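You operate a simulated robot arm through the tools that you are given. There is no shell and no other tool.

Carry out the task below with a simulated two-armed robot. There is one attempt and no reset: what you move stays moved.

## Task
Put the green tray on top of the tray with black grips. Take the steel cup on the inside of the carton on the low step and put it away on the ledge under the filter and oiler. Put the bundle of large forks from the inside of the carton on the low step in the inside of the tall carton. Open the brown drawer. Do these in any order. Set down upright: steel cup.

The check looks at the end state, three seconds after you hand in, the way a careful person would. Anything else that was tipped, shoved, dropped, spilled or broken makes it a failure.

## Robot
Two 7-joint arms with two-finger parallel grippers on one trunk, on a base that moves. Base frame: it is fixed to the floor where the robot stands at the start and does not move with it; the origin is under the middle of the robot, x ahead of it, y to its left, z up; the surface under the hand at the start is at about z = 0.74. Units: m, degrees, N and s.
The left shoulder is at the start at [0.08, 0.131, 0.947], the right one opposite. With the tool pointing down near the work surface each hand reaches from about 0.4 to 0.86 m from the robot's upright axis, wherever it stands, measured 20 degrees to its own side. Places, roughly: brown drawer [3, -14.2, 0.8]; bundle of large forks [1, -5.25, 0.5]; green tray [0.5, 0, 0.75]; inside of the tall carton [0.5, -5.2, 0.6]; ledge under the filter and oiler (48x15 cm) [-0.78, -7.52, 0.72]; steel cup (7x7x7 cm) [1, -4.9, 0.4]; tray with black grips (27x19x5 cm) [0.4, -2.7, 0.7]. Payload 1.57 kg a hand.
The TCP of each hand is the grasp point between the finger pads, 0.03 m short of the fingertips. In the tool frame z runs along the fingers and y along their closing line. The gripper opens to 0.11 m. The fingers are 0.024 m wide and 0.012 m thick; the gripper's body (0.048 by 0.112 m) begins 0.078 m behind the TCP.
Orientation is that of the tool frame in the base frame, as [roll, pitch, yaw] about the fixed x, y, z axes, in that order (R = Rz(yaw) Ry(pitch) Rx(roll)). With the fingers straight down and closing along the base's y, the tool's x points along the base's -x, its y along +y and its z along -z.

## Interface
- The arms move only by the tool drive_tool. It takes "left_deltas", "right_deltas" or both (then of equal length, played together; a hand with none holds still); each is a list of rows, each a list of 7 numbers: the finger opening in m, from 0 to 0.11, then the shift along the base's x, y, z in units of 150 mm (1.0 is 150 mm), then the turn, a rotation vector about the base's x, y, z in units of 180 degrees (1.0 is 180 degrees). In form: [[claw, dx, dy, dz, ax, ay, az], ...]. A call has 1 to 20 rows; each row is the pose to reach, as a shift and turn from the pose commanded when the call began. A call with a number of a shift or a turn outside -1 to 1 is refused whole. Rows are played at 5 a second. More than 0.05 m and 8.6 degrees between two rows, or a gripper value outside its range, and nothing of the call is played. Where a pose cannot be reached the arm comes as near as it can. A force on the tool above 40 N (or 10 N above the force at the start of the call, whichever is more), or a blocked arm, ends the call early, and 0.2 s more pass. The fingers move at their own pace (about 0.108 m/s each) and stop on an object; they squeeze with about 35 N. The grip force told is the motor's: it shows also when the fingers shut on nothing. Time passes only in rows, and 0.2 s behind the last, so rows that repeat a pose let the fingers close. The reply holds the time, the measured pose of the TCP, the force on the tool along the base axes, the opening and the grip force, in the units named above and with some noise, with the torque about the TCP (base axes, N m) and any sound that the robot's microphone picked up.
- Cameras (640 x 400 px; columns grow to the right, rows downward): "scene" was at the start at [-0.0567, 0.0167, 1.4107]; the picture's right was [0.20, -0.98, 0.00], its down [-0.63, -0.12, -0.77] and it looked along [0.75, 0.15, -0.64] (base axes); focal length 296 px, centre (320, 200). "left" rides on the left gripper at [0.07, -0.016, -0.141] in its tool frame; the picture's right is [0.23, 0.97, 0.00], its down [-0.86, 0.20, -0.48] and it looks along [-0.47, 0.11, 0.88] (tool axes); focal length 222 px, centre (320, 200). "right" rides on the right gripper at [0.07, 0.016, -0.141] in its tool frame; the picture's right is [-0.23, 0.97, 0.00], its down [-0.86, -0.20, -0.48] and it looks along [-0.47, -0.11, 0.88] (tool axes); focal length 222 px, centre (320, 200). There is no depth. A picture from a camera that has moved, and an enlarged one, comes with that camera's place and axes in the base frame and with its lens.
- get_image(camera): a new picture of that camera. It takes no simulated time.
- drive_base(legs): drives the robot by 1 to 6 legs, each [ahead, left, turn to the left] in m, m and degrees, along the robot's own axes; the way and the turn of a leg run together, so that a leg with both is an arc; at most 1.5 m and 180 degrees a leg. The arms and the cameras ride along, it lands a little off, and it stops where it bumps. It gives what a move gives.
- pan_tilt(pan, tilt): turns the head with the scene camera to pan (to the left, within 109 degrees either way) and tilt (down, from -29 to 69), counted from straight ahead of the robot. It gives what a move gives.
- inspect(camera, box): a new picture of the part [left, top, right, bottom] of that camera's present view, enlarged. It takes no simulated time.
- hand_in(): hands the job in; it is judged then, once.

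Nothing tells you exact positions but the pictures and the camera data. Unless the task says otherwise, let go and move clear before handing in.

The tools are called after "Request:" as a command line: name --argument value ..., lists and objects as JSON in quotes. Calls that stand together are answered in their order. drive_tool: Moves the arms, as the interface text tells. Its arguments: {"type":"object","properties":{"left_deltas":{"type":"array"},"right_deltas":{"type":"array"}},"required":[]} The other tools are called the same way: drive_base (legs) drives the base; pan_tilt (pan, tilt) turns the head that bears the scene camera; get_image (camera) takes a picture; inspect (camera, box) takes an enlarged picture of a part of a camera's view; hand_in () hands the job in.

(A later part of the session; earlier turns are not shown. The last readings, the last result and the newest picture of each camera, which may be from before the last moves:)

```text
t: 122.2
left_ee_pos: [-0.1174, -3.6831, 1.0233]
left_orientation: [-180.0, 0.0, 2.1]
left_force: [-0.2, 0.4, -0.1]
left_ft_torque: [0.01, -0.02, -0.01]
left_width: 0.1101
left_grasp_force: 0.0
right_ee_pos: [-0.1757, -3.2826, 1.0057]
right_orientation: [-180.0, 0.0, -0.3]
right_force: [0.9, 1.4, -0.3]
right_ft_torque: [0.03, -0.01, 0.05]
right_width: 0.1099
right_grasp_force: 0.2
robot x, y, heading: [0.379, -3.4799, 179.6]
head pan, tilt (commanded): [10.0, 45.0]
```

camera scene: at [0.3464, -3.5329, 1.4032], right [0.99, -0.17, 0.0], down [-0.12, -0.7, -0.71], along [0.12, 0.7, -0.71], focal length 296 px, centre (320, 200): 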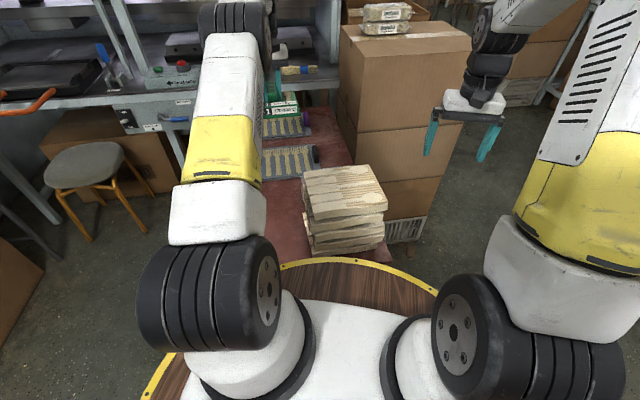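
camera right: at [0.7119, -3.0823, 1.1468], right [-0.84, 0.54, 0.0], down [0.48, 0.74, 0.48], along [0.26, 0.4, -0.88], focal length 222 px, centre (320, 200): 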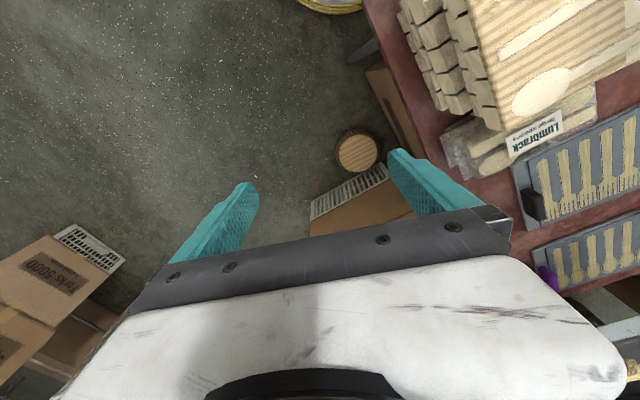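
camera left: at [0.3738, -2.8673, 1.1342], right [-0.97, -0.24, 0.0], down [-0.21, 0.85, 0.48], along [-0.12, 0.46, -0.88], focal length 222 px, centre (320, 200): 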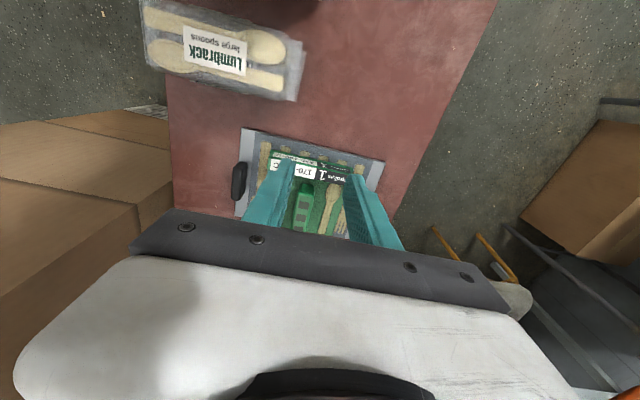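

Backing out of the lane to the corridor and turning to face −y.

Request:
drive_base --legs '[[-1.35, 0, 0], [0, 0, 90]]'

Request:
pan_tilt --pan -30 --tilt 30

Request:
get_image --camera "scene"

Request:
pan_tilt --pan 0 --tilt 25

Request:
get_image --camera "scene"

```text
t: 132.7
left_ee_pos: [1.8909, -3.9982, 1.0234]
left_orientation: [-180.0, -0.1, 91.8]
left_force: [-0.4, 0.0, -0.1]
left_ft_torque: [-0.02, -0.04, 0.01]
left_width: 0.1099
left_grasp_force: 0.0
right_ee_pos: [1.4907, -4.0545, 1.0057]
right_orientation: [-180.0, 0.0, 89.3]
right_force: [-1.4, -0.5, -0.8]
right_ft_torque: [0.01, -0.01, 0.01]
right_width: 0.11
right_grasp_force: 0.1
robot x, y, heading: [1.6925, -3.5029, -90.3]
head pan, tilt (commanded): [10.0, 45.0]
```

```text
t: 133.7
left_ee_pos: [1.8915, -3.9972, 1.0222]
left_orientation: [180.0, 0.1, 91.8]
left_force: [-0.1, 0.5, 0.0]
left_ft_torque: [0.01, -0.01, 0.01]
left_width: 0.1099
left_grasp_force: 0.1
right_ee_pos: [1.4908, -4.0556, 1.0062]
right_orientation: [-179.9, -0.1, 89.3]
right_force: [0.9, 0.7, 0.1]
right_ft_torque: [0.0, -0.03, 0.03]
right_width: 0.1104
right_grasp_force: 0.0
robot x, y, heading: [1.6951, -3.5011, -90.7]
head pan, tilt (commanded): [-30.0, 30.0]
```

```text
taken
camera scene: at [1.6493, -3.438, 1.4258], right [-0.86, 0.51, 0.0], down [0.26, 0.43, -0.87], along [-0.44, -0.74, -0.5], focal length 296 px, centre (320, 200)
```

scene: 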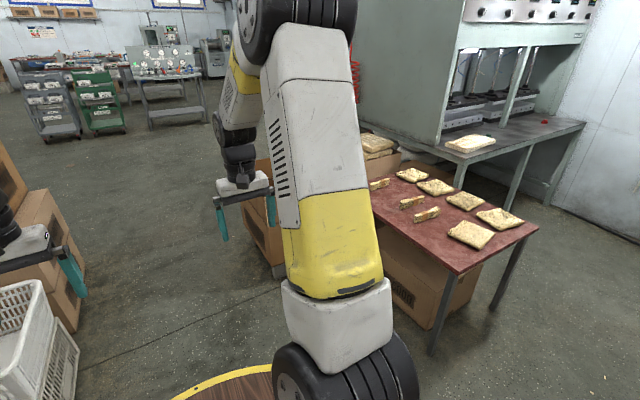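

```text
t: 134.7
left_ee_pos: [1.8916, -3.9991, 1.0231]
left_orientation: [180.0, 0.0, 91.7]
left_force: [0.0, -0.6, -0.1]
left_ft_torque: [-0.01, 0.0, 0.0]
left_width: 0.1101
left_grasp_force: 0.0
right_ee_pos: [1.4912, -4.0547, 1.0059]
right_orientation: [-180.0, 0.0, 89.2]
right_force: [-0.4, 0.1, -1.3]
right_ft_torque: [0.0, 0.02, 0.02]
right_width: 0.1102
right_grasp_force: 0.0
robot x, y, heading: [1.6929, -3.4968, -90.7]
head pan, tilt (commanded): [0.0, 25.0]
```

```text
taken
camera scene: at [1.6942, -3.4523, 1.4338], right [-1.0, 0.01, 0.0], down [0.01, 0.42, -0.91], along [-0.01, -0.91, -0.42], focal length 296 px, centre (320, 200)
```

scene: 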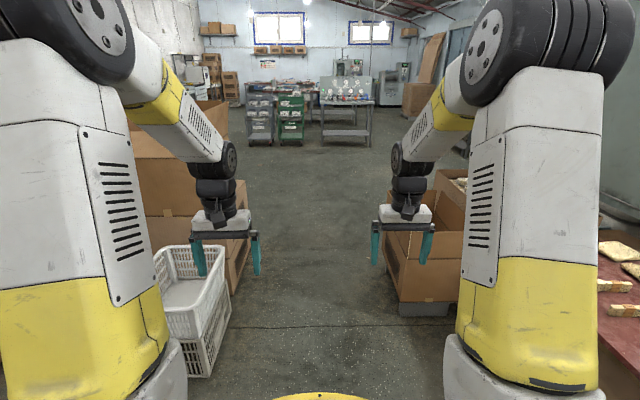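

The low step with cartons is ahead on the right near [1.1, −4.9]. I'll drive forward and look down into it.

Request:
drive_base --legs '[[0.95, 0, 0.7]]'

Request:
pan_tilt --pan -50 --tilt 40

Request:
get_image --camera "scene"

Request:
pan_tilt --pan -80 --tilt 40

Request:
get_image --camera "scene"

```text
t: 139.6
left_ee_pos: [1.9077, -4.9237, 1.023]
left_orientation: [-179.9, 0.1, 93.4]
left_force: [1.2, 0.6, -0.1]
left_ft_torque: [0.03, 0.02, -0.01]
left_width: 0.1099
left_grasp_force: 0.1
right_ee_pos: [1.5075, -4.9917, 1.0054]
right_orientation: [-180.0, 0.0, 90.9]
right_force: [0.2, 0.1, -0.5]
right_ft_torque: [-0.02, 0.0, 0.0]
right_width: 0.1101
right_grasp_force: 0.1
robot x, y, heading: [1.6943, -4.4319, -89.1]
head pan, tilt (commanded): [0.0, 25.0]
```

```text
t: 140.7
left_ee_pos: [1.9079, -4.9251, 1.0237]
left_orientation: [-179.9, 0.0, 93.3]
left_force: [0.0, 0.3, 0.3]
left_ft_torque: [-0.02, 0.0, 0.01]
left_width: 0.1098
left_grasp_force: 0.0
right_ee_pos: [1.509, -4.9927, 1.0067]
right_orientation: [-180.0, 0.1, 90.9]
right_force: [-0.7, 0.7, -0.4]
right_ft_torque: [0.01, 0.02, -0.02]
right_width: 0.1101
right_grasp_force: 0.1
robot x, y, heading: [1.6946, -4.434, -89.1]
head pan, tilt (commanded): [-50.0, 40.0]
```

```text
taken
camera scene: at [1.6285, -4.3482, 1.4105], right [-0.66, 0.76, 0.0], down [0.49, 0.42, -0.77], along [-0.58, -0.5, -0.64], focal length 296 px, centre (320, 200)
```

scene: 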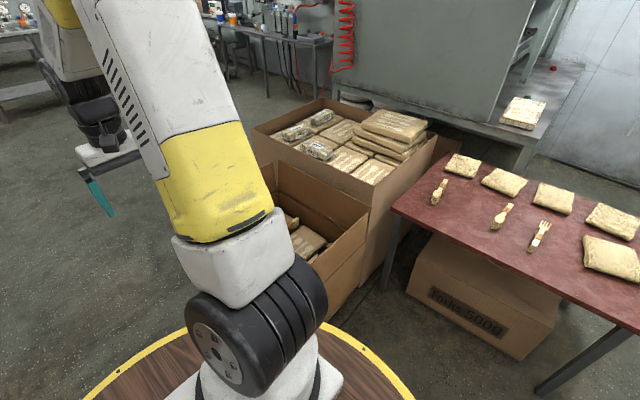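

```text
t: 141.7
left_ee_pos: [1.907, -4.9247, 1.0234]
left_orientation: [180.0, -0.1, 93.4]
left_force: [-0.2, -0.1, -0.1]
left_ft_torque: [0.01, 0.02, 0.01]
left_width: 0.1099
left_grasp_force: 0.1
right_ee_pos: [1.5083, -4.9915, 1.0065]
right_orientation: [180.0, 0.1, 90.9]
right_force: [0.1, 0.0, 0.4]
right_ft_torque: [0.02, -0.01, -0.02]
right_width: 0.1101
right_grasp_force: 0.1
robot x, y, heading: [1.6936, -4.4305, -89.3]
head pan, tilt (commanded): [-80.0, 40.0]
```

```text
taken
camera scene: at [1.6093, -4.3086, 1.4105], right [-0.19, 0.98, 0.0], down [0.63, 0.12, -0.77], along [-0.75, -0.15, -0.64], focal length 296 px, centre (320, 200)
```

scene: 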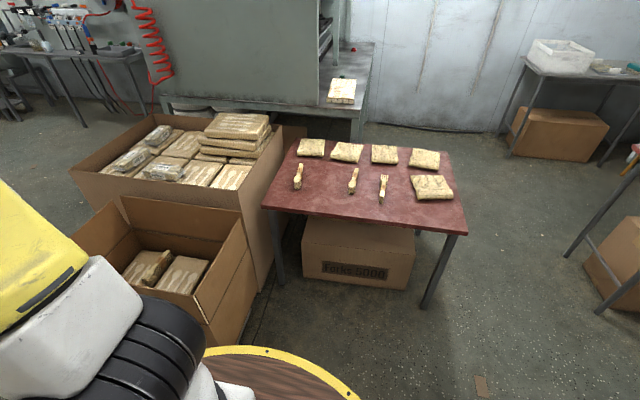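

I can see the carton on the low step (front) and the tall carton full of packages behind it. I'll move alongside and turn to face them.

Request:
drive_base --legs '[[0.65, 0, 0], [0, 0, -90.8]]'

Request:
pan_tilt --pan 0 --tilt 40

Request:
get_image --camera "scene"

Request:
get_image --camera "right"

Request:
get_image --camera "left"

```text
t: 149.1
left_ee_pos: [1.2154, -5.2997, 1.0227]
left_orientation: [-180.0, 0.2, 4.3]
left_force: [-0.1, -0.5, 0.6]
left_ft_torque: [0.0, -0.02, -0.01]
left_width: 0.1098
left_grasp_force: 0.1
right_ee_pos: [1.1413, -4.9025, 1.0053]
right_orientation: [-180.0, 0.0, 1.6]
right_force: [0.1, 0.0, 0.2]
right_ft_torque: [0.01, -0.04, 0.0]
right_width: 0.1101
right_grasp_force: 0.0
robot x, y, heading: [1.7056, -5.0814, -178.5]
head pan, tilt (commanded): [-80.0, 40.0]
```

```text
t: 150.6
left_ee_pos: [1.2155, -5.2986, 1.0236]
left_orientation: [180.0, 0.0, 4.2]
left_force: [-0.1, -0.1, 0.2]
left_ft_torque: [0.0, 0.01, 0.0]
left_width: 0.1099
left_grasp_force: 0.0
right_ee_pos: [1.1411, -4.9025, 1.0059]
right_orientation: [180.0, 0.1, 1.8]
right_force: [-0.8, -0.8, -0.4]
right_ft_torque: [0.04, 0.01, 0.0]
right_width: 0.1101
right_grasp_force: 0.1
robot x, y, heading: [1.7012, -5.0815, -178.2]
head pan, tilt (commanded): [0.0, 40.0]
```

```text
taken
camera scene: at [1.7587, -5.0788, 1.4105], right [-0.03, 1.0, 0.0], down [0.64, 0.02, -0.77], along [-0.77, -0.02, -0.64], focal length 296 px, centre (320, 200)
```

scene: 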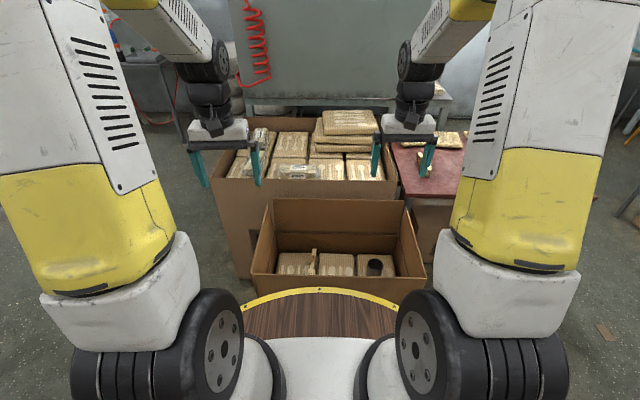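

```text
taken
camera right: at [1.211, -4.9157, 1.1469], right [-0.2, -0.98, 0.0], down [-0.86, 0.17, 0.48], along [-0.47, 0.09, -0.88], focal length 222 px, centre (320, 200)
```

right: 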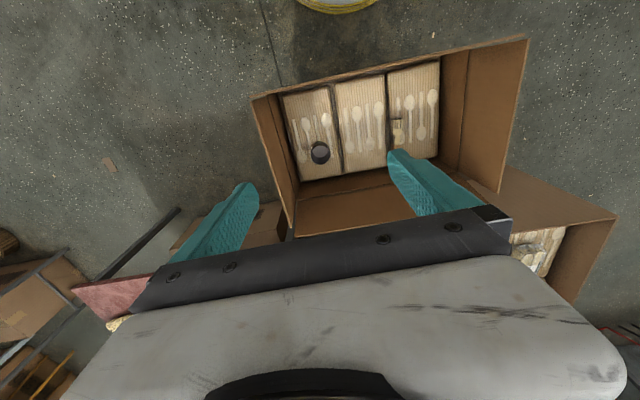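

```text
taken
camera left: at [1.2825, -5.28, 1.1639], right [0.3, -0.95, 0.0], down [-0.84, -0.26, 0.48], along [-0.46, -0.14, -0.88], focal length 222 px, centre (320, 200)
```

left: 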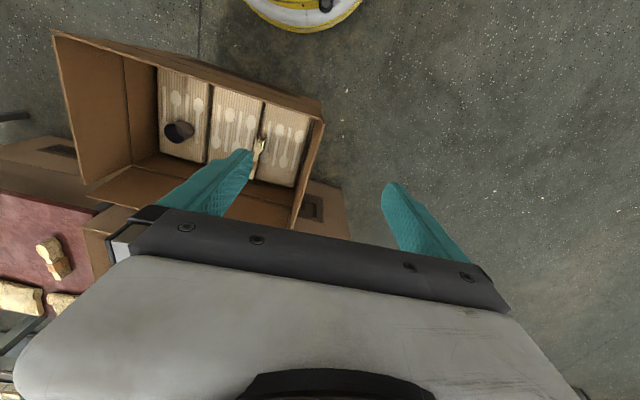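

I can see a dark steel cup and a fork bundle lying on packages inside the carton. I'll zoom in on each.

Request:
inspect --camera "right" --box '[250, 30, 530, 240]'

Request:
inspect --camera "left" --box '[40, 20, 340, 240]'

Request:
inspect --camera "scene" --box '[200, 90, 480, 300]'

```text
1.90 times, centred on (390, 135) of right
camera zoom: at [1.211, -4.9157, 1.1469], right [-0.2, -0.98, 0.0], down [-0.86, 0.17, 0.48], along [-0.47, 0.09, -0.88], focal length 423 px, centre (187, 324)
```

zoom: 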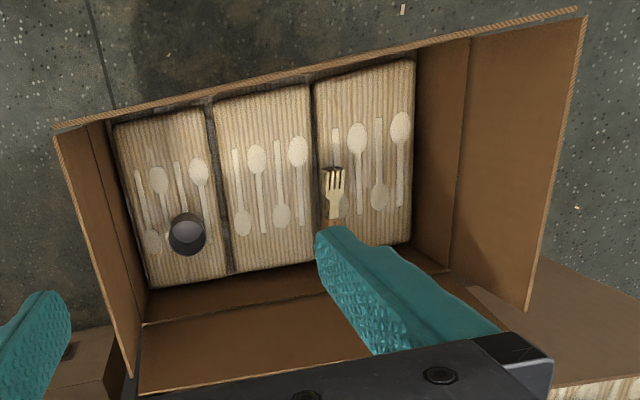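

```text
1.82 times, centred on (190, 130) of left
camera zoom: at [1.2825, -5.28, 1.1639], right [0.3, -0.95, 0.0], down [-0.84, -0.26, 0.48], along [-0.46, -0.14, -0.88], focal length 404 px, centre (556, 327)
```

zoom: 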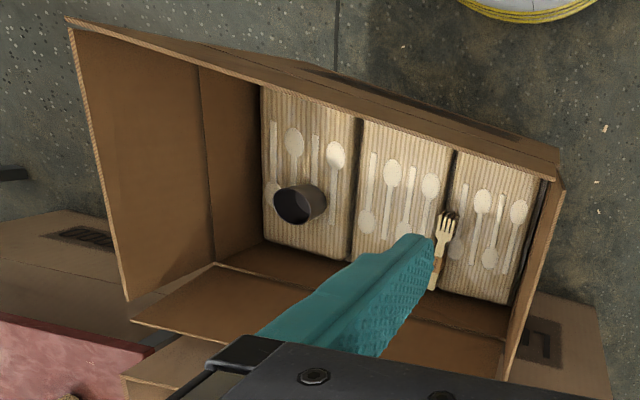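

```text
1.90 times, centred on (340, 195) of scene
camera zoom: at [1.7587, -5.0788, 1.4105], right [-0.03, 1.0, 0.0], down [0.64, 0.02, -0.77], along [-0.77, -0.02, -0.64], focal length 564 px, centre (282, 210)
```

zoom: 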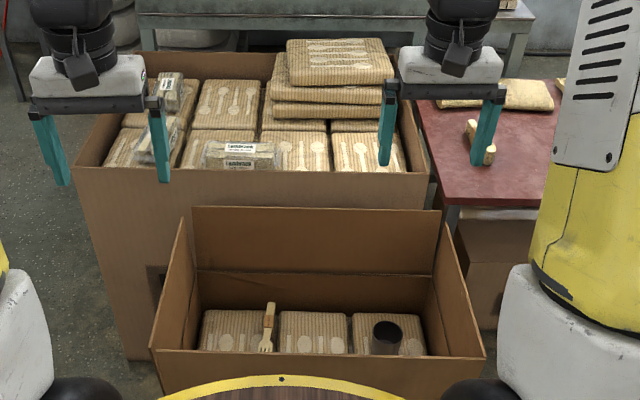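

Triangulating from both hand cameras: the steel cup is upright at about [0.994, −4.877, 0.40] and the fork bundle is near [1.03, −5.14, 0.39], both inside the carton whose flaps rise to z≈0.635. I'll bring the right hand over the cup, staying above the flaps.

Request:
drive_tool --right_deltas '[[0.11, -0.3, 0.05, 0, 0, 0, 0], [0.11, -0.6, 0.1, 0, 0, 0, 0], [0.11, -0.9, 0.17, 0, 0, 0, 0], [0.11, -0.98, 0.17, -0.25, 0, 0, 0], [0.11, -0.98, 0.17, -0.5, 0, 0, 0], [0.11, -0.98, 0.17, -0.75, 0, 0, 0], [0.11, -0.98, 0.17, -1.0, 0, 0, 0], [0.11, -0.98, 0.17, -1.0, 0, 0, 0]]'

Request:
get_image --camera "right"

Request:
get_image --camera "left"

Request:
get_image --camera "scene"

```text
t: 152.4
left_ee_pos: [1.2145, -5.2994, 1.0237]
left_orientation: [-180.0, 0.0, 4.3]
left_force: [0.1, 0.3, 0.0]
left_ft_torque: [0.0, 0.02, 0.0]
left_width: 0.11
left_grasp_force: 0.0
right_ee_pos: [0.9952, -4.8783, 0.8562]
right_orientation: [180.0, 0.0, 1.7]
right_force: [0.2, -0.1, -0.4]
right_ft_torque: [0.02, 0.02, -0.01]
right_width: 0.1099
right_grasp_force: 0.0
robot x, y, heading: [1.7054, -5.081, -178.4]
head pan, tilt (commanded): [0.0, 40.0]
```

```text
taken
camera right: at [1.0653, -4.8928, 0.997], right [-0.2, -0.98, 0.0], down [-0.86, 0.17, 0.48], along [-0.47, 0.09, -0.88], focal length 222 px, centre (320, 200)
```

right: 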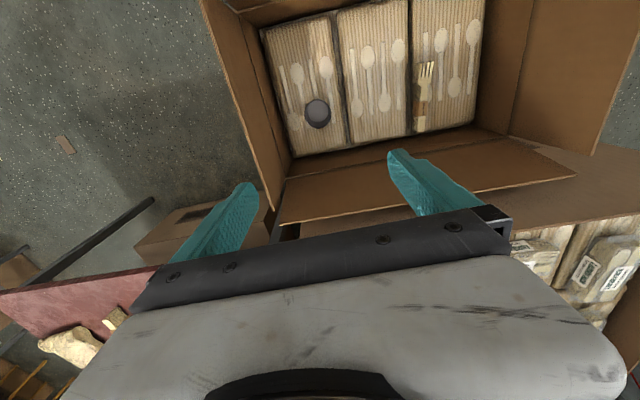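

```text
taken
camera left: at [1.2824, -5.28, 1.1639], right [0.3, -0.95, 0.0], down [-0.84, -0.26, 0.48], along [-0.46, -0.14, -0.88], focal length 222 px, centre (320, 200)
```

left: 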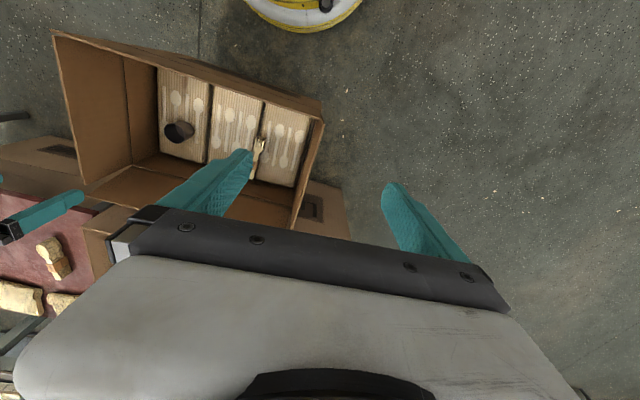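

```text
taken
camera scene: at [1.7586, -5.0788, 1.4105], right [-0.03, 1.0, 0.0], down [0.64, 0.02, -0.77], along [-0.77, -0.02, -0.64], focal length 296 px, centre (320, 200)
```

scene: 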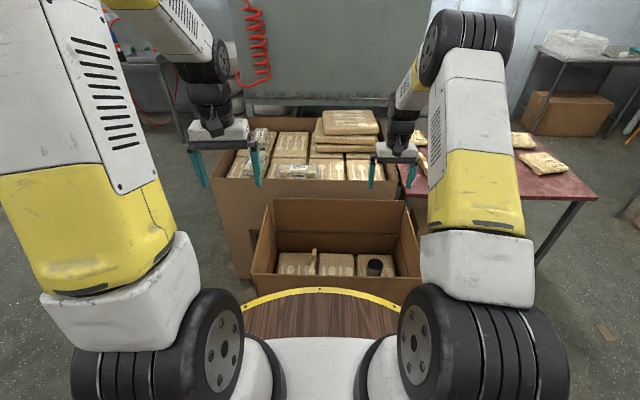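

The cup lies almost exactly under the right hand. Zooming to check cup and fork bundle details.

Request:
inspect --camera "right" --box '[240, 0, 520, 190]'

Request:
inspect --camera "right" --box '[280, 70, 360, 150]'

Request:
inspect --camera "right" --box '[380, 40, 470, 150]'

Request:
inspect --camera "scene" --box '[240, 190, 430, 300]'

```text
2.11 times, centred on (380, 95) of right
camera zoom: at [1.0653, -4.8928, 0.997], right [-0.2, -0.98, 0.0], down [-0.86, 0.17, 0.48], along [-0.47, 0.09, -0.88], focal length 468 px, centre (194, 421)
```

zoom: 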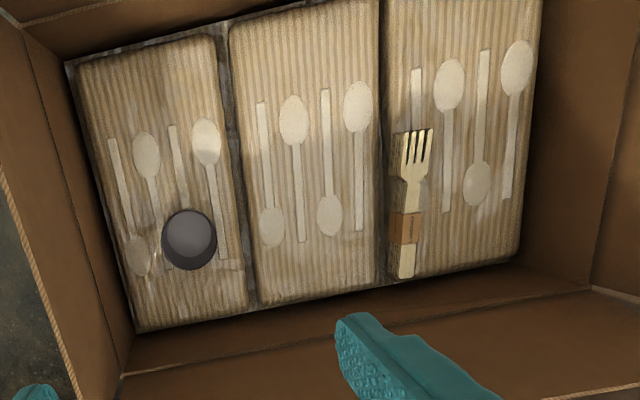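

```text
5.00 times, centred on (320, 110) of right
camera zoom: at [1.0653, -4.8928, 0.997], right [-0.2, -0.98, 0.0], down [-0.86, 0.17, 0.48], along [-0.47, 0.09, -0.88], focal length 1111 px, centre (320, 650)
```

zoom: 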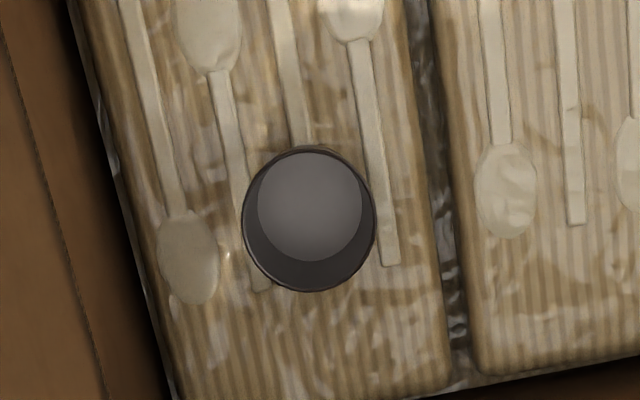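

```text
3.64 times, centred on (425, 95) of right
camera zoom: at [1.0653, -4.8928, 0.997], right [-0.2, -0.98, 0.0], down [-0.86, 0.17, 0.48], along [-0.47, 0.09, -0.88], focal length 808 px, centre (-62, 582)
```

zoom: 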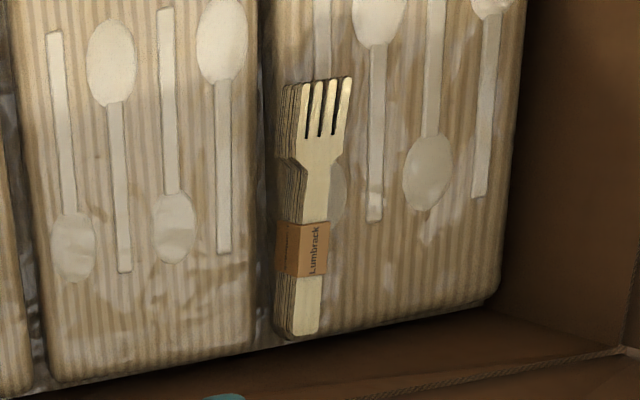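

```text
3.37 times, centred on (335, 245) of scene
camera zoom: at [1.7586, -5.0788, 1.4105], right [-0.03, 1.0, 0.0], down [0.64, 0.02, -0.77], along [-0.77, -0.02, -0.64], focal length 997 px, centre (270, 48)
```

zoom: 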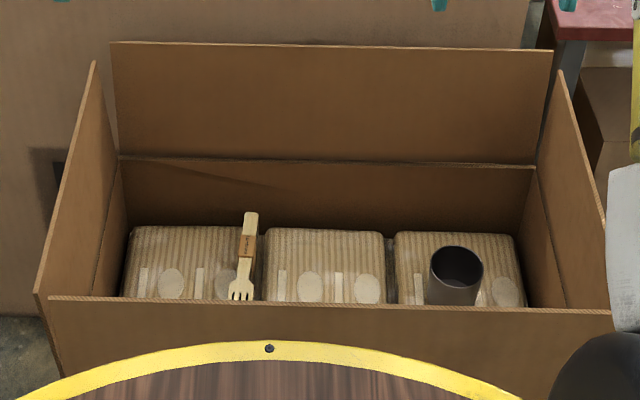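

The cup is upright and open-topped, centred about [0.994, −4.875]; the fork bundle lies flat along x with a paper band. I'll descend the right hand over the cup in stages.

Request:
drive_tool --right_deltas '[[0.11, -0.005, 0.02, -0.3, 0, 0, 0], [0.11, -0.005, 0.02, -0.6, 0, 0, 0], [0.11, -0.005, 0.02, -0.9, 0, 0, 0], [0.11, -0.005, 0.02, -1.0, 0, 0, 0]]'

Request:
drive_tool --right_deltas '[[0.11, 0, 0, -0.3, 0, 0, 0], [0.11, 0, 0, -0.6, 0, 0, 0], [0.11, 0, 0, -0.9, 0, 0, 0], [0.11, 0, 0, -1.0, 0, 0, 0]]'

Request:
get_image --camera "right"

Request:
inspect --camera "scene" --box '[240, 110, 430, 300]'

```text
t: 153.4
left_ee_pos: [1.2152, -5.2991, 1.0229]
left_orientation: [179.9, 0.0, 4.3]
left_force: [-0.5, -0.3, 0.1]
left_ft_torque: [0.01, 0.0, -0.03]
left_width: 0.1102
left_grasp_force: 0.2
right_ee_pos: [0.995, -4.8754, 0.7053]
right_orientation: [-180.0, 0.0, 1.7]
right_force: [0.4, -0.8, 0.3]
right_ft_torque: [0.0, 0.02, -0.01]
right_width: 0.1101
right_grasp_force: 0.0
robot x, y, heading: [1.7047, -5.0784, -178.3]
head pan, tilt (commanded): [0.0, 40.0]
```

```text
t: 154.4
left_ee_pos: [1.2153, -5.2985, 1.0224]
left_orientation: [179.9, 0.0, 4.2]
left_force: [0.5, -0.8, -0.7]
left_ft_torque: [-0.02, 0.04, -0.02]
left_width: 0.1099
left_grasp_force: 0.0
right_ee_pos: [0.9932, -4.8757, 0.5565]
right_orientation: [-180.0, 0.0, 1.7]
right_force: [-0.2, 0.7, -0.6]
right_ft_torque: [0.0, 0.0, -0.03]
right_width: 0.1097
right_grasp_force: 0.0
robot x, y, heading: [1.7052, -5.0794, -178.2]
head pan, tilt (commanded): [0.0, 40.0]
```

```text
taken
camera right: at [1.0624, -4.8892, 0.698], right [-0.2, -0.98, 0.0], down [-0.86, 0.17, 0.48], along [-0.47, 0.09, -0.88], focal length 222 px, centre (320, 200)
```

right: 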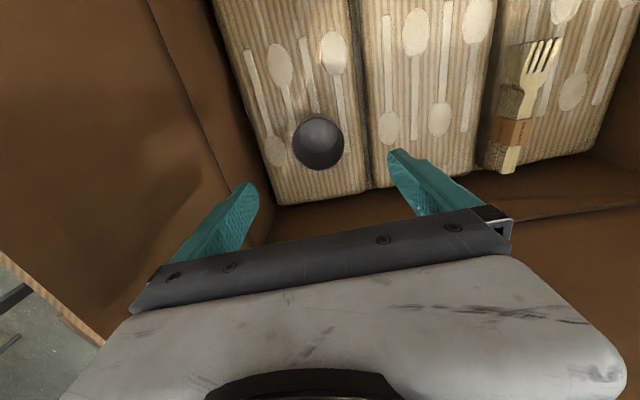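

```text
2.11 times, centred on (335, 205) of scene
camera zoom: at [1.7587, -5.0789, 1.4105], right [-0.03, 1.0, 0.0], down [0.64, 0.02, -0.77], along [-0.77, -0.02, -0.64], focal length 623 px, centre (288, 190)
```

zoom: 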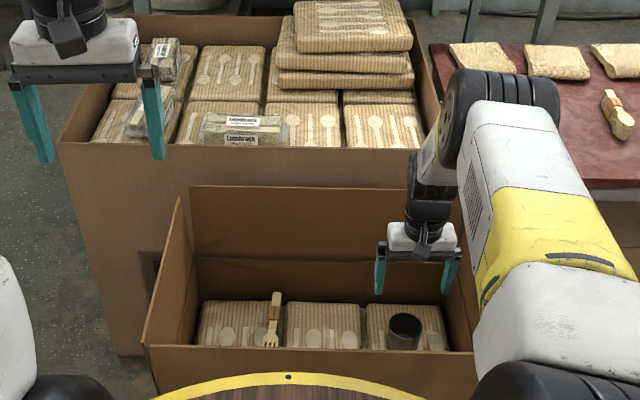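

The approach is clear of the flaps. Continuing down to just above the cup and re-measuring.

Request:
drive_tool --right_deltas '[[0.11, 0.0, 0, -0.25, 0, 0, 0], [0.11, 0.0, 0, -0.5, 0, 0, 0], [0.11, 0.0, 0, -0.6, 0, 0, 0], [0.11, 0.0, 0, -0.6, 0, 0, 0]]'

Request:
get_image --camera "right"

Request:
inspect --camera "scene" --box '[300, 180, 430, 300]'

```text
t: 155.4
left_ee_pos: [1.2162, -5.2999, 1.0243]
left_orientation: [-179.9, 0.0, 4.2]
left_force: [0.2, -0.2, 0.1]
left_ft_torque: [0.05, 0.0, -0.03]
left_width: 0.1102
left_grasp_force: 0.1
right_ee_pos: [0.993, -4.8743, 0.4664]
right_orientation: [-179.9, 0.0, 1.8]
right_force: [1.1, -0.2, -0.4]
right_ft_torque: [0.0, 0.0, -0.01]
right_width: 0.11
right_grasp_force: 0.0
robot x, y, heading: [1.703, -5.0835, -178.5]
head pan, tilt (commanded): [0.0, 40.0]
```

```text
taken
camera right: at [1.0625, -4.8884, 0.6076], right [-0.2, -0.98, 0.0], down [-0.86, 0.17, 0.48], along [-0.47, 0.09, -0.88], focal length 222 px, centre (320, 200)
```

right: 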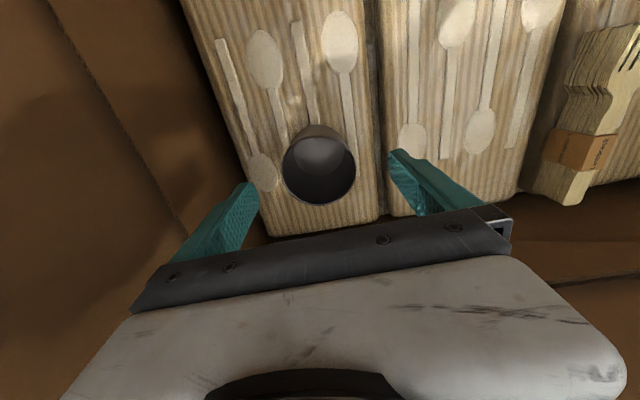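

```text
3.33 times, centred on (365, 240) of scene
camera zoom: at [1.7586, -5.0789, 1.4105], right [-0.03, 1.0, 0.0], down [0.64, 0.02, -0.77], along [-0.77, -0.02, -0.64], focal length 986 px, centre (170, 67)
```

zoom: 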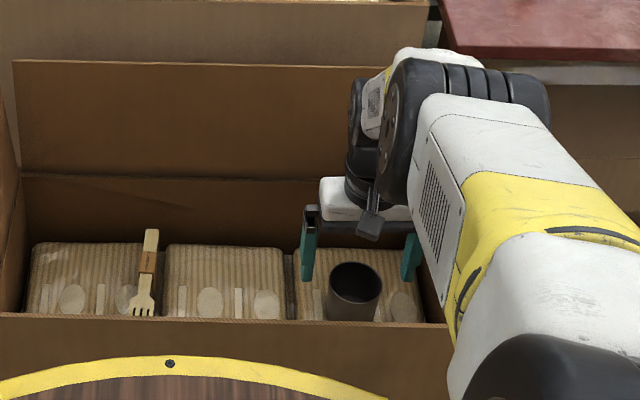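

Measuring the cup rim more carefully at this range.

Request:
inspect --camera "right" --box '[220, 100, 420, 240]'

```text
2.86 times, centred on (320, 170) of right
camera zoom: at [1.0625, -4.8884, 0.6076], right [-0.2, -0.98, 0.0], down [-0.86, 0.17, 0.48], along [-0.47, 0.09, -0.88], focal length 635 px, centre (320, 286)
```

zoom: 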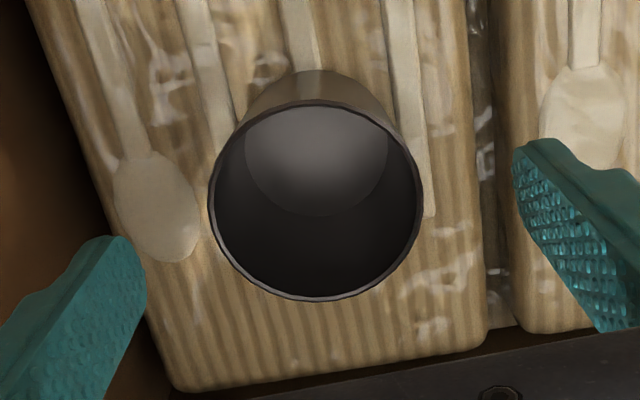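

The rim is about 7 cm across at z≈0.41, and the hand is centred within a few millimetres. I'll descend around the cup and close on it.

Request:
drive_tool --right_deltas '[[0.11, -0.02, 0.005, -0.15, 0, 0, 0], [0.11, -0.02, 0.005, -0.3, 0, 0, 0], [0.11, -0.02, 0.005, -0.4, 0, 0, 0], [0.11, -0.02, 0.005, -0.47, 0, 0, 0], [0.11, -0.02, 0.005, -0.47, 0, 0, 0]]'

Request:
inspect --camera "right" --box '[160, 60, 480, 260]'

Request:
inspect --camera "scene" --box '[320, 200, 420, 290]'

```text
t: 156.6
left_ee_pos: [1.216, -5.2989, 1.0232]
left_orientation: [-180.0, 0.0, 4.2]
left_force: [0.2, 0.3, 0.5]
left_ft_torque: [0.02, 0.03, -0.04]
left_width: 0.1101
left_grasp_force: 0.1
right_ee_pos: [1.0176, -4.8711, 0.4196]
right_orientation: [-179.9, -0.1, 1.7]
right_force: [0.7, 0.2, -0.1]
right_ft_torque: [0.0, -0.01, -0.01]
right_width: 0.1099
right_grasp_force: 0.0
right hand out of reach, approached as far as the arm can: row 1, 2, 3, 4, 5
robot x, y, heading: [1.7046, -5.0813, -178.3]
head pan, tilt (commanded): [0.0, 40.0]
```

```text
2.00 times, centred on (320, 160) of right
camera zoom: at [1.0872, -4.883, 0.5606], right [-0.2, -0.98, 0.0], down [-0.86, 0.17, 0.48], along [-0.47, 0.09, -0.88], focal length 444 px, centre (320, 280)
```

zoom: 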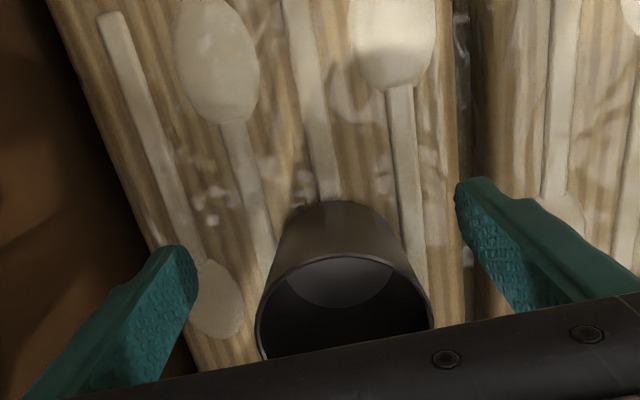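

```text
4.44 times, centred on (370, 245) of scene
camera zoom: at [1.7586, -5.0789, 1.4105], right [-0.03, 1.0, 0.0], down [0.64, 0.02, -0.77], along [-0.77, -0.02, -0.64], focal length 1315 px, centre (98, 0)
```

zoom: 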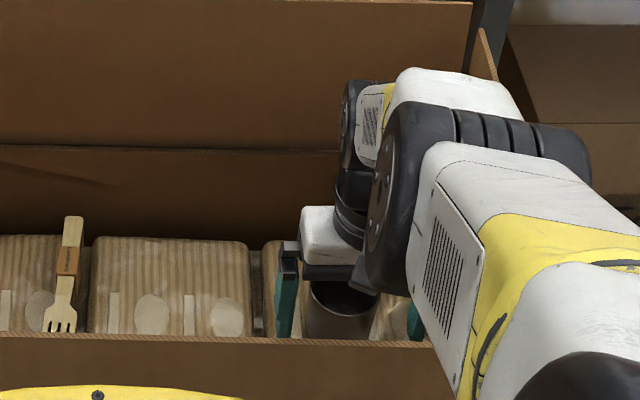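

The cup is slightly beyond the arm's low reach from here. I'll raise the hand above the flaps and move the base about 10 cm closer.

Request:
drive_tool --right_deltas '[[0.11, 0, 0, 0.3, 0, 0, 0], [0.11, 0, 0, 0.6, 0, 0, 0], [0.11, 0, 0, 0.9, 0, 0, 0], [0.11, 0, 0, 1.0, 0, 0, 0]]'

Request:
drive_tool --right_deltas '[[0.11, 0, 0, 0.3, 0, 0, 0], [0.11, 0, 0, 0.6, 0, 0, 0], [0.11, 0, 0, 0.9, 0, 0, 0], [0.11, 0, 0, 1.0, 0, 0, 0]]'

Request:
drive_base --legs '[[0.1, 0, -1.7]]'

Request:
pan_tilt --pan 0 --tilt 50

Request:
get_image --camera "scene"

Request:
get_image --camera "right"

```text
t: 157.6
left_ee_pos: [1.2147, -5.298, 1.0236]
left_orientation: [-180.0, -0.1, 4.2]
left_force: [-1.1, -0.3, -0.1]
left_ft_torque: [0.02, -0.01, 0.02]
left_width: 0.1099
left_grasp_force: 0.0
right_ee_pos: [1.0203, -4.8696, 0.5692]
right_orientation: [180.0, 0.0, 1.7]
right_force: [1.2, -0.2, -0.4]
right_ft_torque: [0.0, 0.01, 0.0]
right_width: 0.1102
right_grasp_force: 0.0
robot x, y, heading: [1.707, -5.0851, -178.2]
head pan, tilt (commanded): [0.0, 40.0]
```

```text
t: 158.6
left_ee_pos: [1.2142, -5.2994, 1.0218]
left_orientation: [-179.9, 0.0, 4.3]
left_force: [0.0, 0.3, -0.4]
left_ft_torque: [0.01, -0.01, 0.01]
left_width: 0.1099
left_grasp_force: 0.0
right_ee_pos: [1.0194, -4.8678, 0.7183]
right_orientation: [-180.0, 0.1, 1.6]
right_force: [0.3, 0.3, -0.5]
right_ft_torque: [-0.03, 0.0, 0.02]
right_width: 0.1099
right_grasp_force: 0.0
robot x, y, heading: [1.7054, -5.0832, -178.0]
head pan, tilt (commanded): [0.0, 40.0]
```

```text
t: 159.8
left_ee_pos: [1.1087, -5.2863, 1.0233]
left_orientation: [-179.9, -0.1, 2.4]
left_force: [0.4, 0.2, 0.5]
left_ft_torque: [-0.03, 0.0, 0.05]
left_width: 0.1101
left_grasp_force: 0.0
right_ee_pos: [0.9256, -4.8492, 0.7173]
right_orientation: [179.9, 0.1, -0.1]
right_force: [-0.4, -0.3, 0.8]
right_ft_torque: [-0.03, 0.0, 0.01]
right_width: 0.1101
right_grasp_force: 0.2
robot x, y, heading: [1.6057, -5.0834, 179.7]
head pan, tilt (commanded): [0.0, 40.0]
```

```text
t: 160.5
left_ee_pos: [1.1086, -5.2857, 1.0225]
left_orientation: [180.0, 0.0, 2.4]
left_force: [-0.9, -0.1, -0.4]
left_ft_torque: [-0.03, -0.01, 0.02]
left_width: 0.1098
left_grasp_force: 0.0
right_ee_pos: [0.9258, -4.849, 0.7178]
right_orientation: [-180.0, 0.0, -0.1]
right_force: [-0.4, -0.2, -0.1]
right_ft_torque: [0.03, 0.02, 0.02]
right_width: 0.1098
right_grasp_force: 0.0
robot x, y, heading: [1.6028, -5.0825, 179.7]
head pan, tilt (commanded): [0.0, 50.0]
```

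```text
taken
camera scene: at [1.6664, -5.082, 1.3963], right [0.0, 1.0, 0.0], down [0.77, 0.0, -0.64], along [-0.64, 0.0, -0.77], focal length 296 px, centre (320, 200)
```

scene: 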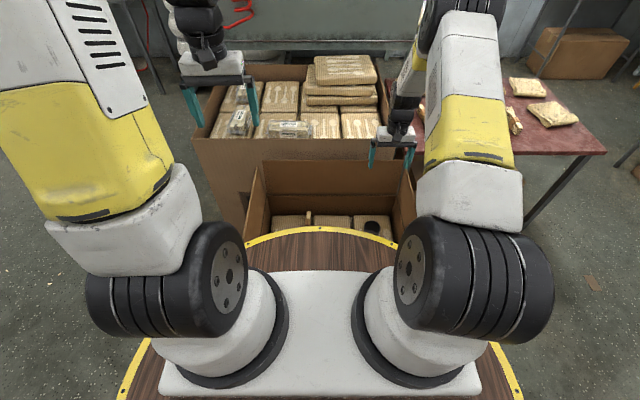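

```text
taken
camera right: at [0.9945, -4.8638, 0.8589], right [-0.23, -0.97, 0.0], down [-0.85, 0.2, 0.48], along [-0.47, 0.11, -0.88], focal length 222 px, centre (320, 200)
```

right: 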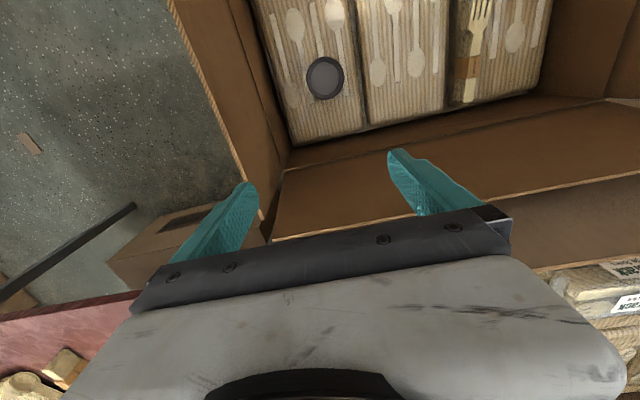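

The base moved closer (robot x≈1.60). I'll recentre the right hand over the cup and check.

Request:
drive_tool --right_deltas '[[0.11, 0.2, -0.08, 0, 0, 0, 0], [0.11, 0.43, -0.163, 0, 0, 0, 0], [0.11, 0.43, -0.163, -0.3, 0, 0, 0], [0.11, 0.43, -0.163, -0.6, 0, 0, 0], [0.11, 0.43, -0.163, -0.9, 0, 0, 0], [0.11, 0.43, -0.163, -1.0, 0, 0, 0], [0.11, 0.43, -0.163, -1.0, 0, 0, 0]]'

Request:
drive_tool --right_deltas '[[0.11, 0, 0, -0.3, 0, 0, 0], [0.11, 0, 0, -0.6, 0, 0, 0], [0.11, 0, 0, -0.6, 0, 0, 0]]'

Request:
inspect --camera "right" --box '[220, 100, 420, 240]'

```text
t: 162.1
left_ee_pos: [1.1086, -5.2853, 1.0233]
left_orientation: [179.9, 0.0, 2.5]
left_force: [0.1, -1.3, -0.1]
left_ft_torque: [0.02, 0.02, -0.02]
left_width: 0.1102
left_grasp_force: 0.1
right_ee_pos: [0.9896, -4.8711, 0.5666]
right_orientation: [-180.0, 0.0, -0.1]
right_force: [-0.3, -0.5, 0.3]
right_ft_torque: [0.0, 0.0, 0.01]
right_width: 0.1103
right_grasp_force: 0.1
robot x, y, heading: [1.6032, -5.0833, 179.9]
head pan, tilt (commanded): [0.0, 50.0]
```

```text
t: 162.9
left_ee_pos: [1.1072, -5.2858, 1.024]
left_orientation: [-179.9, 0.0, 2.5]
left_force: [-0.3, -0.5, 0.1]
left_ft_torque: [0.03, 0.01, 0.01]
left_width: 0.1099
left_grasp_force: 0.1
right_ee_pos: [0.9905, -4.8749, 0.4781]
right_orientation: [180.0, 0.0, -0.1]
right_force: [0.5, 0.3, -0.1]
right_ft_torque: [0.0, 0.03, 0.02]
right_width: 0.11
right_grasp_force: 0.1
robot x, y, heading: [1.6057, -5.0803, 180.2]
head pan, tilt (commanded): [0.0, 50.0]
```

```text
2.86 times, centred on (320, 170) of right
camera zoom: at [1.0592, -4.8904, 0.6186], right [-0.23, -0.97, 0.0], down [-0.85, 0.2, 0.48], along [-0.47, 0.11, -0.88], focal length 635 px, centre (320, 286)
```

zoom: 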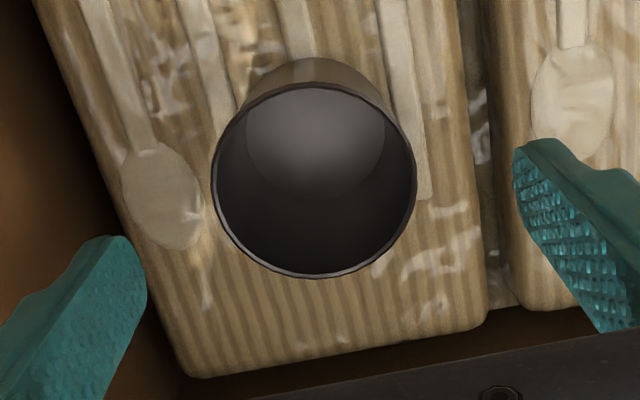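

The cup's centre is within 3 mm of the hand axis. Descending around it.

Request:
drive_tool --right_deltas '[[0.11, -0.015, 0.02, -0.15, 0, 0, 0], [0.11, -0.015, 0.02, -0.3, 0, 0, 0], [0.11, -0.015, 0.02, -0.45, 0, 0, 0], [0.11, -0.015, 0.02, -0.55, 0, 0, 0], [0.11, -0.015, 0.02, -0.55, 0, 0, 0]]'

Request:
inspect --camera "right" --box '[160, 60, 480, 260]'

Request:
inspect --camera "scene" --box '[300, 140, 440, 250]'

```text
t: 164.1
left_ee_pos: [1.1096, -5.286, 1.0235]
left_orientation: [180.0, 0.1, 2.5]
left_force: [0.2, 0.0, 0.0]
left_ft_torque: [0.03, 0.02, 0.0]
left_width: 0.1101
left_grasp_force: 0.1
right_ee_pos: [0.9876, -4.8703, 0.3955]
right_orientation: [179.9, -0.1, -0.1]
right_force: [0.0, 0.8, -0.4]
right_ft_torque: [0.01, 0.01, -0.01]
right_width: 0.1098
right_grasp_force: 0.1
robot x, y, heading: [1.6035, -5.0815, 180.0]
head pan, tilt (commanded): [0.0, 50.0]
```

```text
2.00 times, centred on (320, 160) of right
camera zoom: at [1.0571, -4.8864, 0.5361], right [-0.23, -0.97, 0.0], down [-0.86, 0.2, 0.48], along [-0.47, 0.11, -0.88], focal length 444 px, centre (320, 280)
```

zoom: 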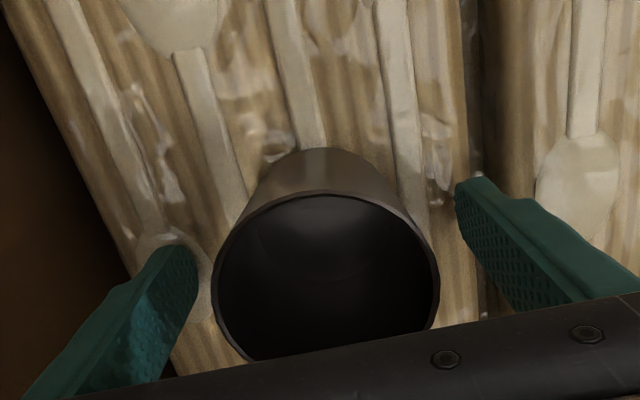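

```text
3.64 times, centred on (370, 195) of scene
camera zoom: at [1.6665, -5.082, 1.3963], right [0.0, 1.0, 0.0], down [0.77, 0.0, -0.64], along [-0.64, 0.0, -0.77], focal length 1076 px, centre (138, 218)
```

zoom: 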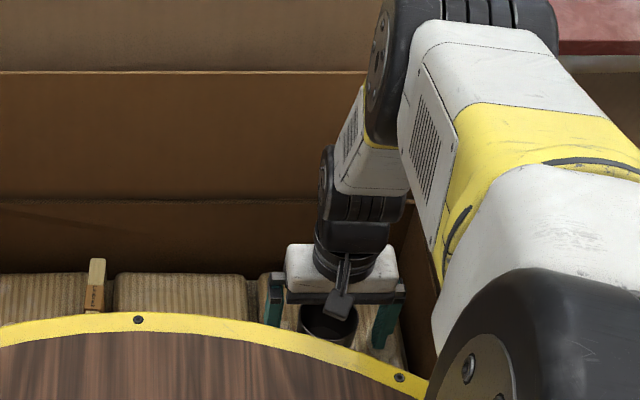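

The fingers straddle the cup. Closing on it.

Request:
drive_tool --right_deltas '[[0.07, 0, 0, 0, 0, 0, 0], [0.04, 0, 0, 0, 0, 0, 0], [0.0, 0, 0, 0, 0, 0, 0], [0.0, 0, 0, 0, 0, 0, 0], [0.0, 0, 0, 0, 0, 0, 0]]'

Request:
inspect --camera "right" --box '[160, 60, 480, 260]'

```text
t: 165.3
left_ee_pos: [1.1083, -5.2856, 1.0232]
left_orientation: [-180.0, 0.0, 2.5]
left_force: [-0.3, 0.8, 0.1]
left_ft_torque: [0.01, -0.04, -0.02]
left_width: 0.1101
left_grasp_force: 0.1
right_ee_pos: [0.9884, -4.8702, 0.3936]
right_orientation: [-179.9, 0.1, -0.2]
right_force: [-0.7, -0.2, -0.2]
right_ft_torque: [0.01, 0.01, 0.0]
right_width: 0.0618
right_grasp_force: 35.2
robot x, y, heading: [1.6081, -5.0833, 179.9]
head pan, tilt (commanded): [0.0, 50.0]
```

```text
2.00 times, centred on (320, 160) of right
camera zoom: at [1.0571, -4.8864, 0.5362], right [-0.23, -0.97, 0.0], down [-0.85, 0.2, 0.48], along [-0.47, 0.11, -0.88], focal length 444 px, centre (320, 280)
```

zoom: 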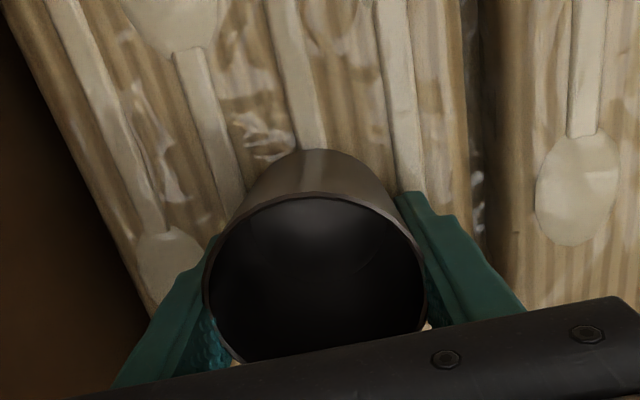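

Cup gripped (6.2 cm wide). Lifting straight up out of the carton.

Request:
drive_tool --right_deltas '[[0.0, 0, 0, 0.1, 0, 0, 0], [0.0, 0, 0, 0.35, 0, 0, 0], [0.0, 0, 0, 0.6, 0, 0, 0], [0.0, 0, 0, 0.85, 0, 0, 0], [0.0, 0, 0, 1.0, 0, 0, 0]]'

Request:
drive_tool --right_deltas '[[0.0, 0, 0, 0.3, 0, 0, 0], [0.0, 0, 0, 0.6, 0, 0, 0], [0.0, 0, 0, 0.9, 0, 0, 0], [0.0, 0, 0, 1.0, 0, 0, 0]]'

Request:
drive_tool --right_deltas '[[0.0, 0, 0, 0.3, 0, 0, 0], [0.0, 0, 0, 0.6, 0, 0, 0], [0.0, 0, 0, 0.9, 0, 0, 0], [0.0, 0.2, 0.0, 1.0, 0, 0, 0], [0.0, 0.5, 0.0, 1.0, 0, 0, 0], [0.0, 0.8, 0.0, 1.0, 0, 0, 0], [0.0, 1.0, 0.0, 1.0, 0, 0, 0], [0.0, 1.0, 0.0, 1.0, 0, 0, 0]]'

Request:
get_image --camera "right"

Request:
get_image --camera "left"

Request:
get_image --camera "scene"

```text
t: 166.5
left_ee_pos: [1.1071, -5.284, 1.0231]
left_orientation: [180.0, 0.0, 2.4]
left_force: [0.8, -0.3, -0.2]
left_ft_torque: [0.03, -0.05, 0.0]
left_width: 0.1101
left_grasp_force: 0.0
right_ee_pos: [0.9883, -4.8684, 0.5456]
right_orientation: [180.0, 0.0, -0.1]
right_force: [0.9, -0.2, -1.1]
right_ft_torque: [0.03, -0.03, 0.02]
right_width: 0.0616
right_grasp_force: 35.2
robot x, y, heading: [1.6032, -5.0828, 180.2]
head pan, tilt (commanded): [0.0, 50.0]
```

```text
t: 167.5
left_ee_pos: [1.1073, -5.2855, 1.023]
left_orientation: [-180.0, -0.1, 2.5]
left_force: [-0.8, -0.1, -0.4]
left_ft_torque: [-0.03, 0.01, -0.01]
left_width: 0.1102
left_grasp_force: 0.1
right_ee_pos: [0.9882, -4.868, 0.6953]
right_orientation: [180.0, 0.0, 0.0]
right_force: [0.7, -1.0, -0.3]
right_ft_torque: [-0.02, -0.01, -0.02]
right_width: 0.0615
right_grasp_force: 35.0
robot x, y, heading: [1.6012, -5.08, 179.9]
head pan, tilt (commanded): [0.0, 50.0]
```

```text
t: 169.3
left_ee_pos: [1.1084, -5.2854, 1.0231]
left_orientation: [179.9, 0.0, 2.5]
left_force: [0.2, 0.1, 0.0]
left_ft_torque: [-0.03, -0.01, 0.02]
left_width: 0.1097
left_grasp_force: 0.1
right_ee_pos: [1.1378, -4.8695, 0.8453]
right_orientation: [-179.9, -0.1, -0.1]
right_force: [-1.0, -0.3, -1.5]
right_ft_torque: [0.03, -0.01, 0.0]
right_width: 0.0616
right_grasp_force: 34.8
robot x, y, heading: [1.6067, -5.0787, 179.8]
head pan, tilt (commanded): [0.0, 50.0]
```

```text
taken
camera right: at [1.2065, -4.8854, 0.9862], right [-0.23, -0.97, 0.0], down [-0.85, 0.2, 0.48], along [-0.47, 0.11, -0.88], focal length 222 px, centre (320, 200)
```

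right: 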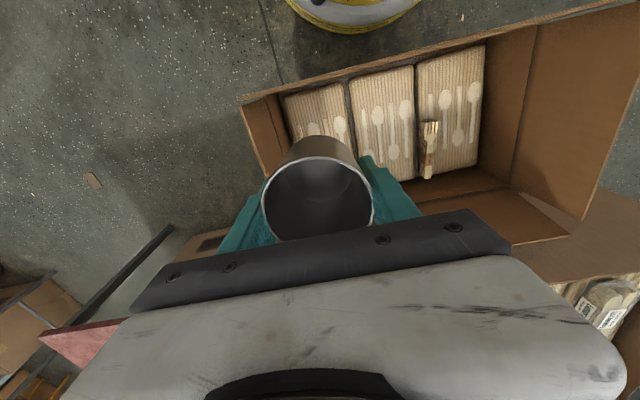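

```text
taken
camera left: at [1.1764, -5.2684, 1.1639], right [0.27, -0.96, 0.0], down [-0.85, -0.24, 0.48], along [-0.46, -0.13, -0.88], focal length 222 px, centre (320, 200)
```

left: 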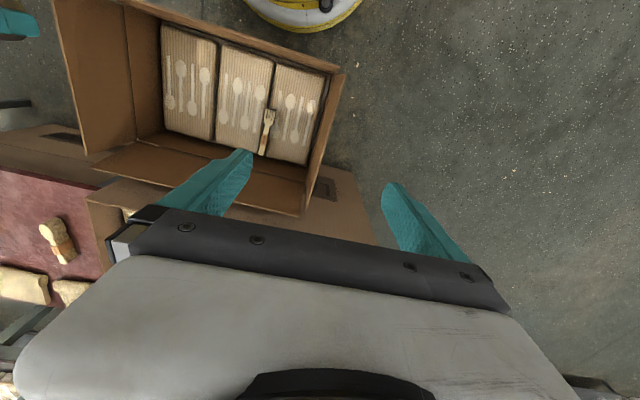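

```text
taken
camera scene: at [1.6665, -5.082, 1.3963], right [0.0, 1.0, 0.0], down [0.77, 0.0, -0.64], along [-0.64, 0.0, -0.77], focal length 296 px, centre (320, 200)
```

scene: 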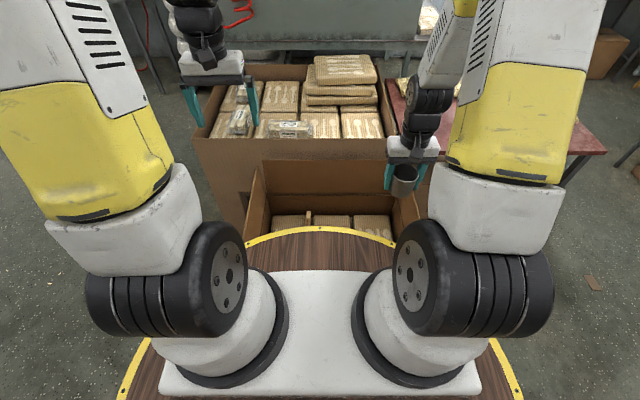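

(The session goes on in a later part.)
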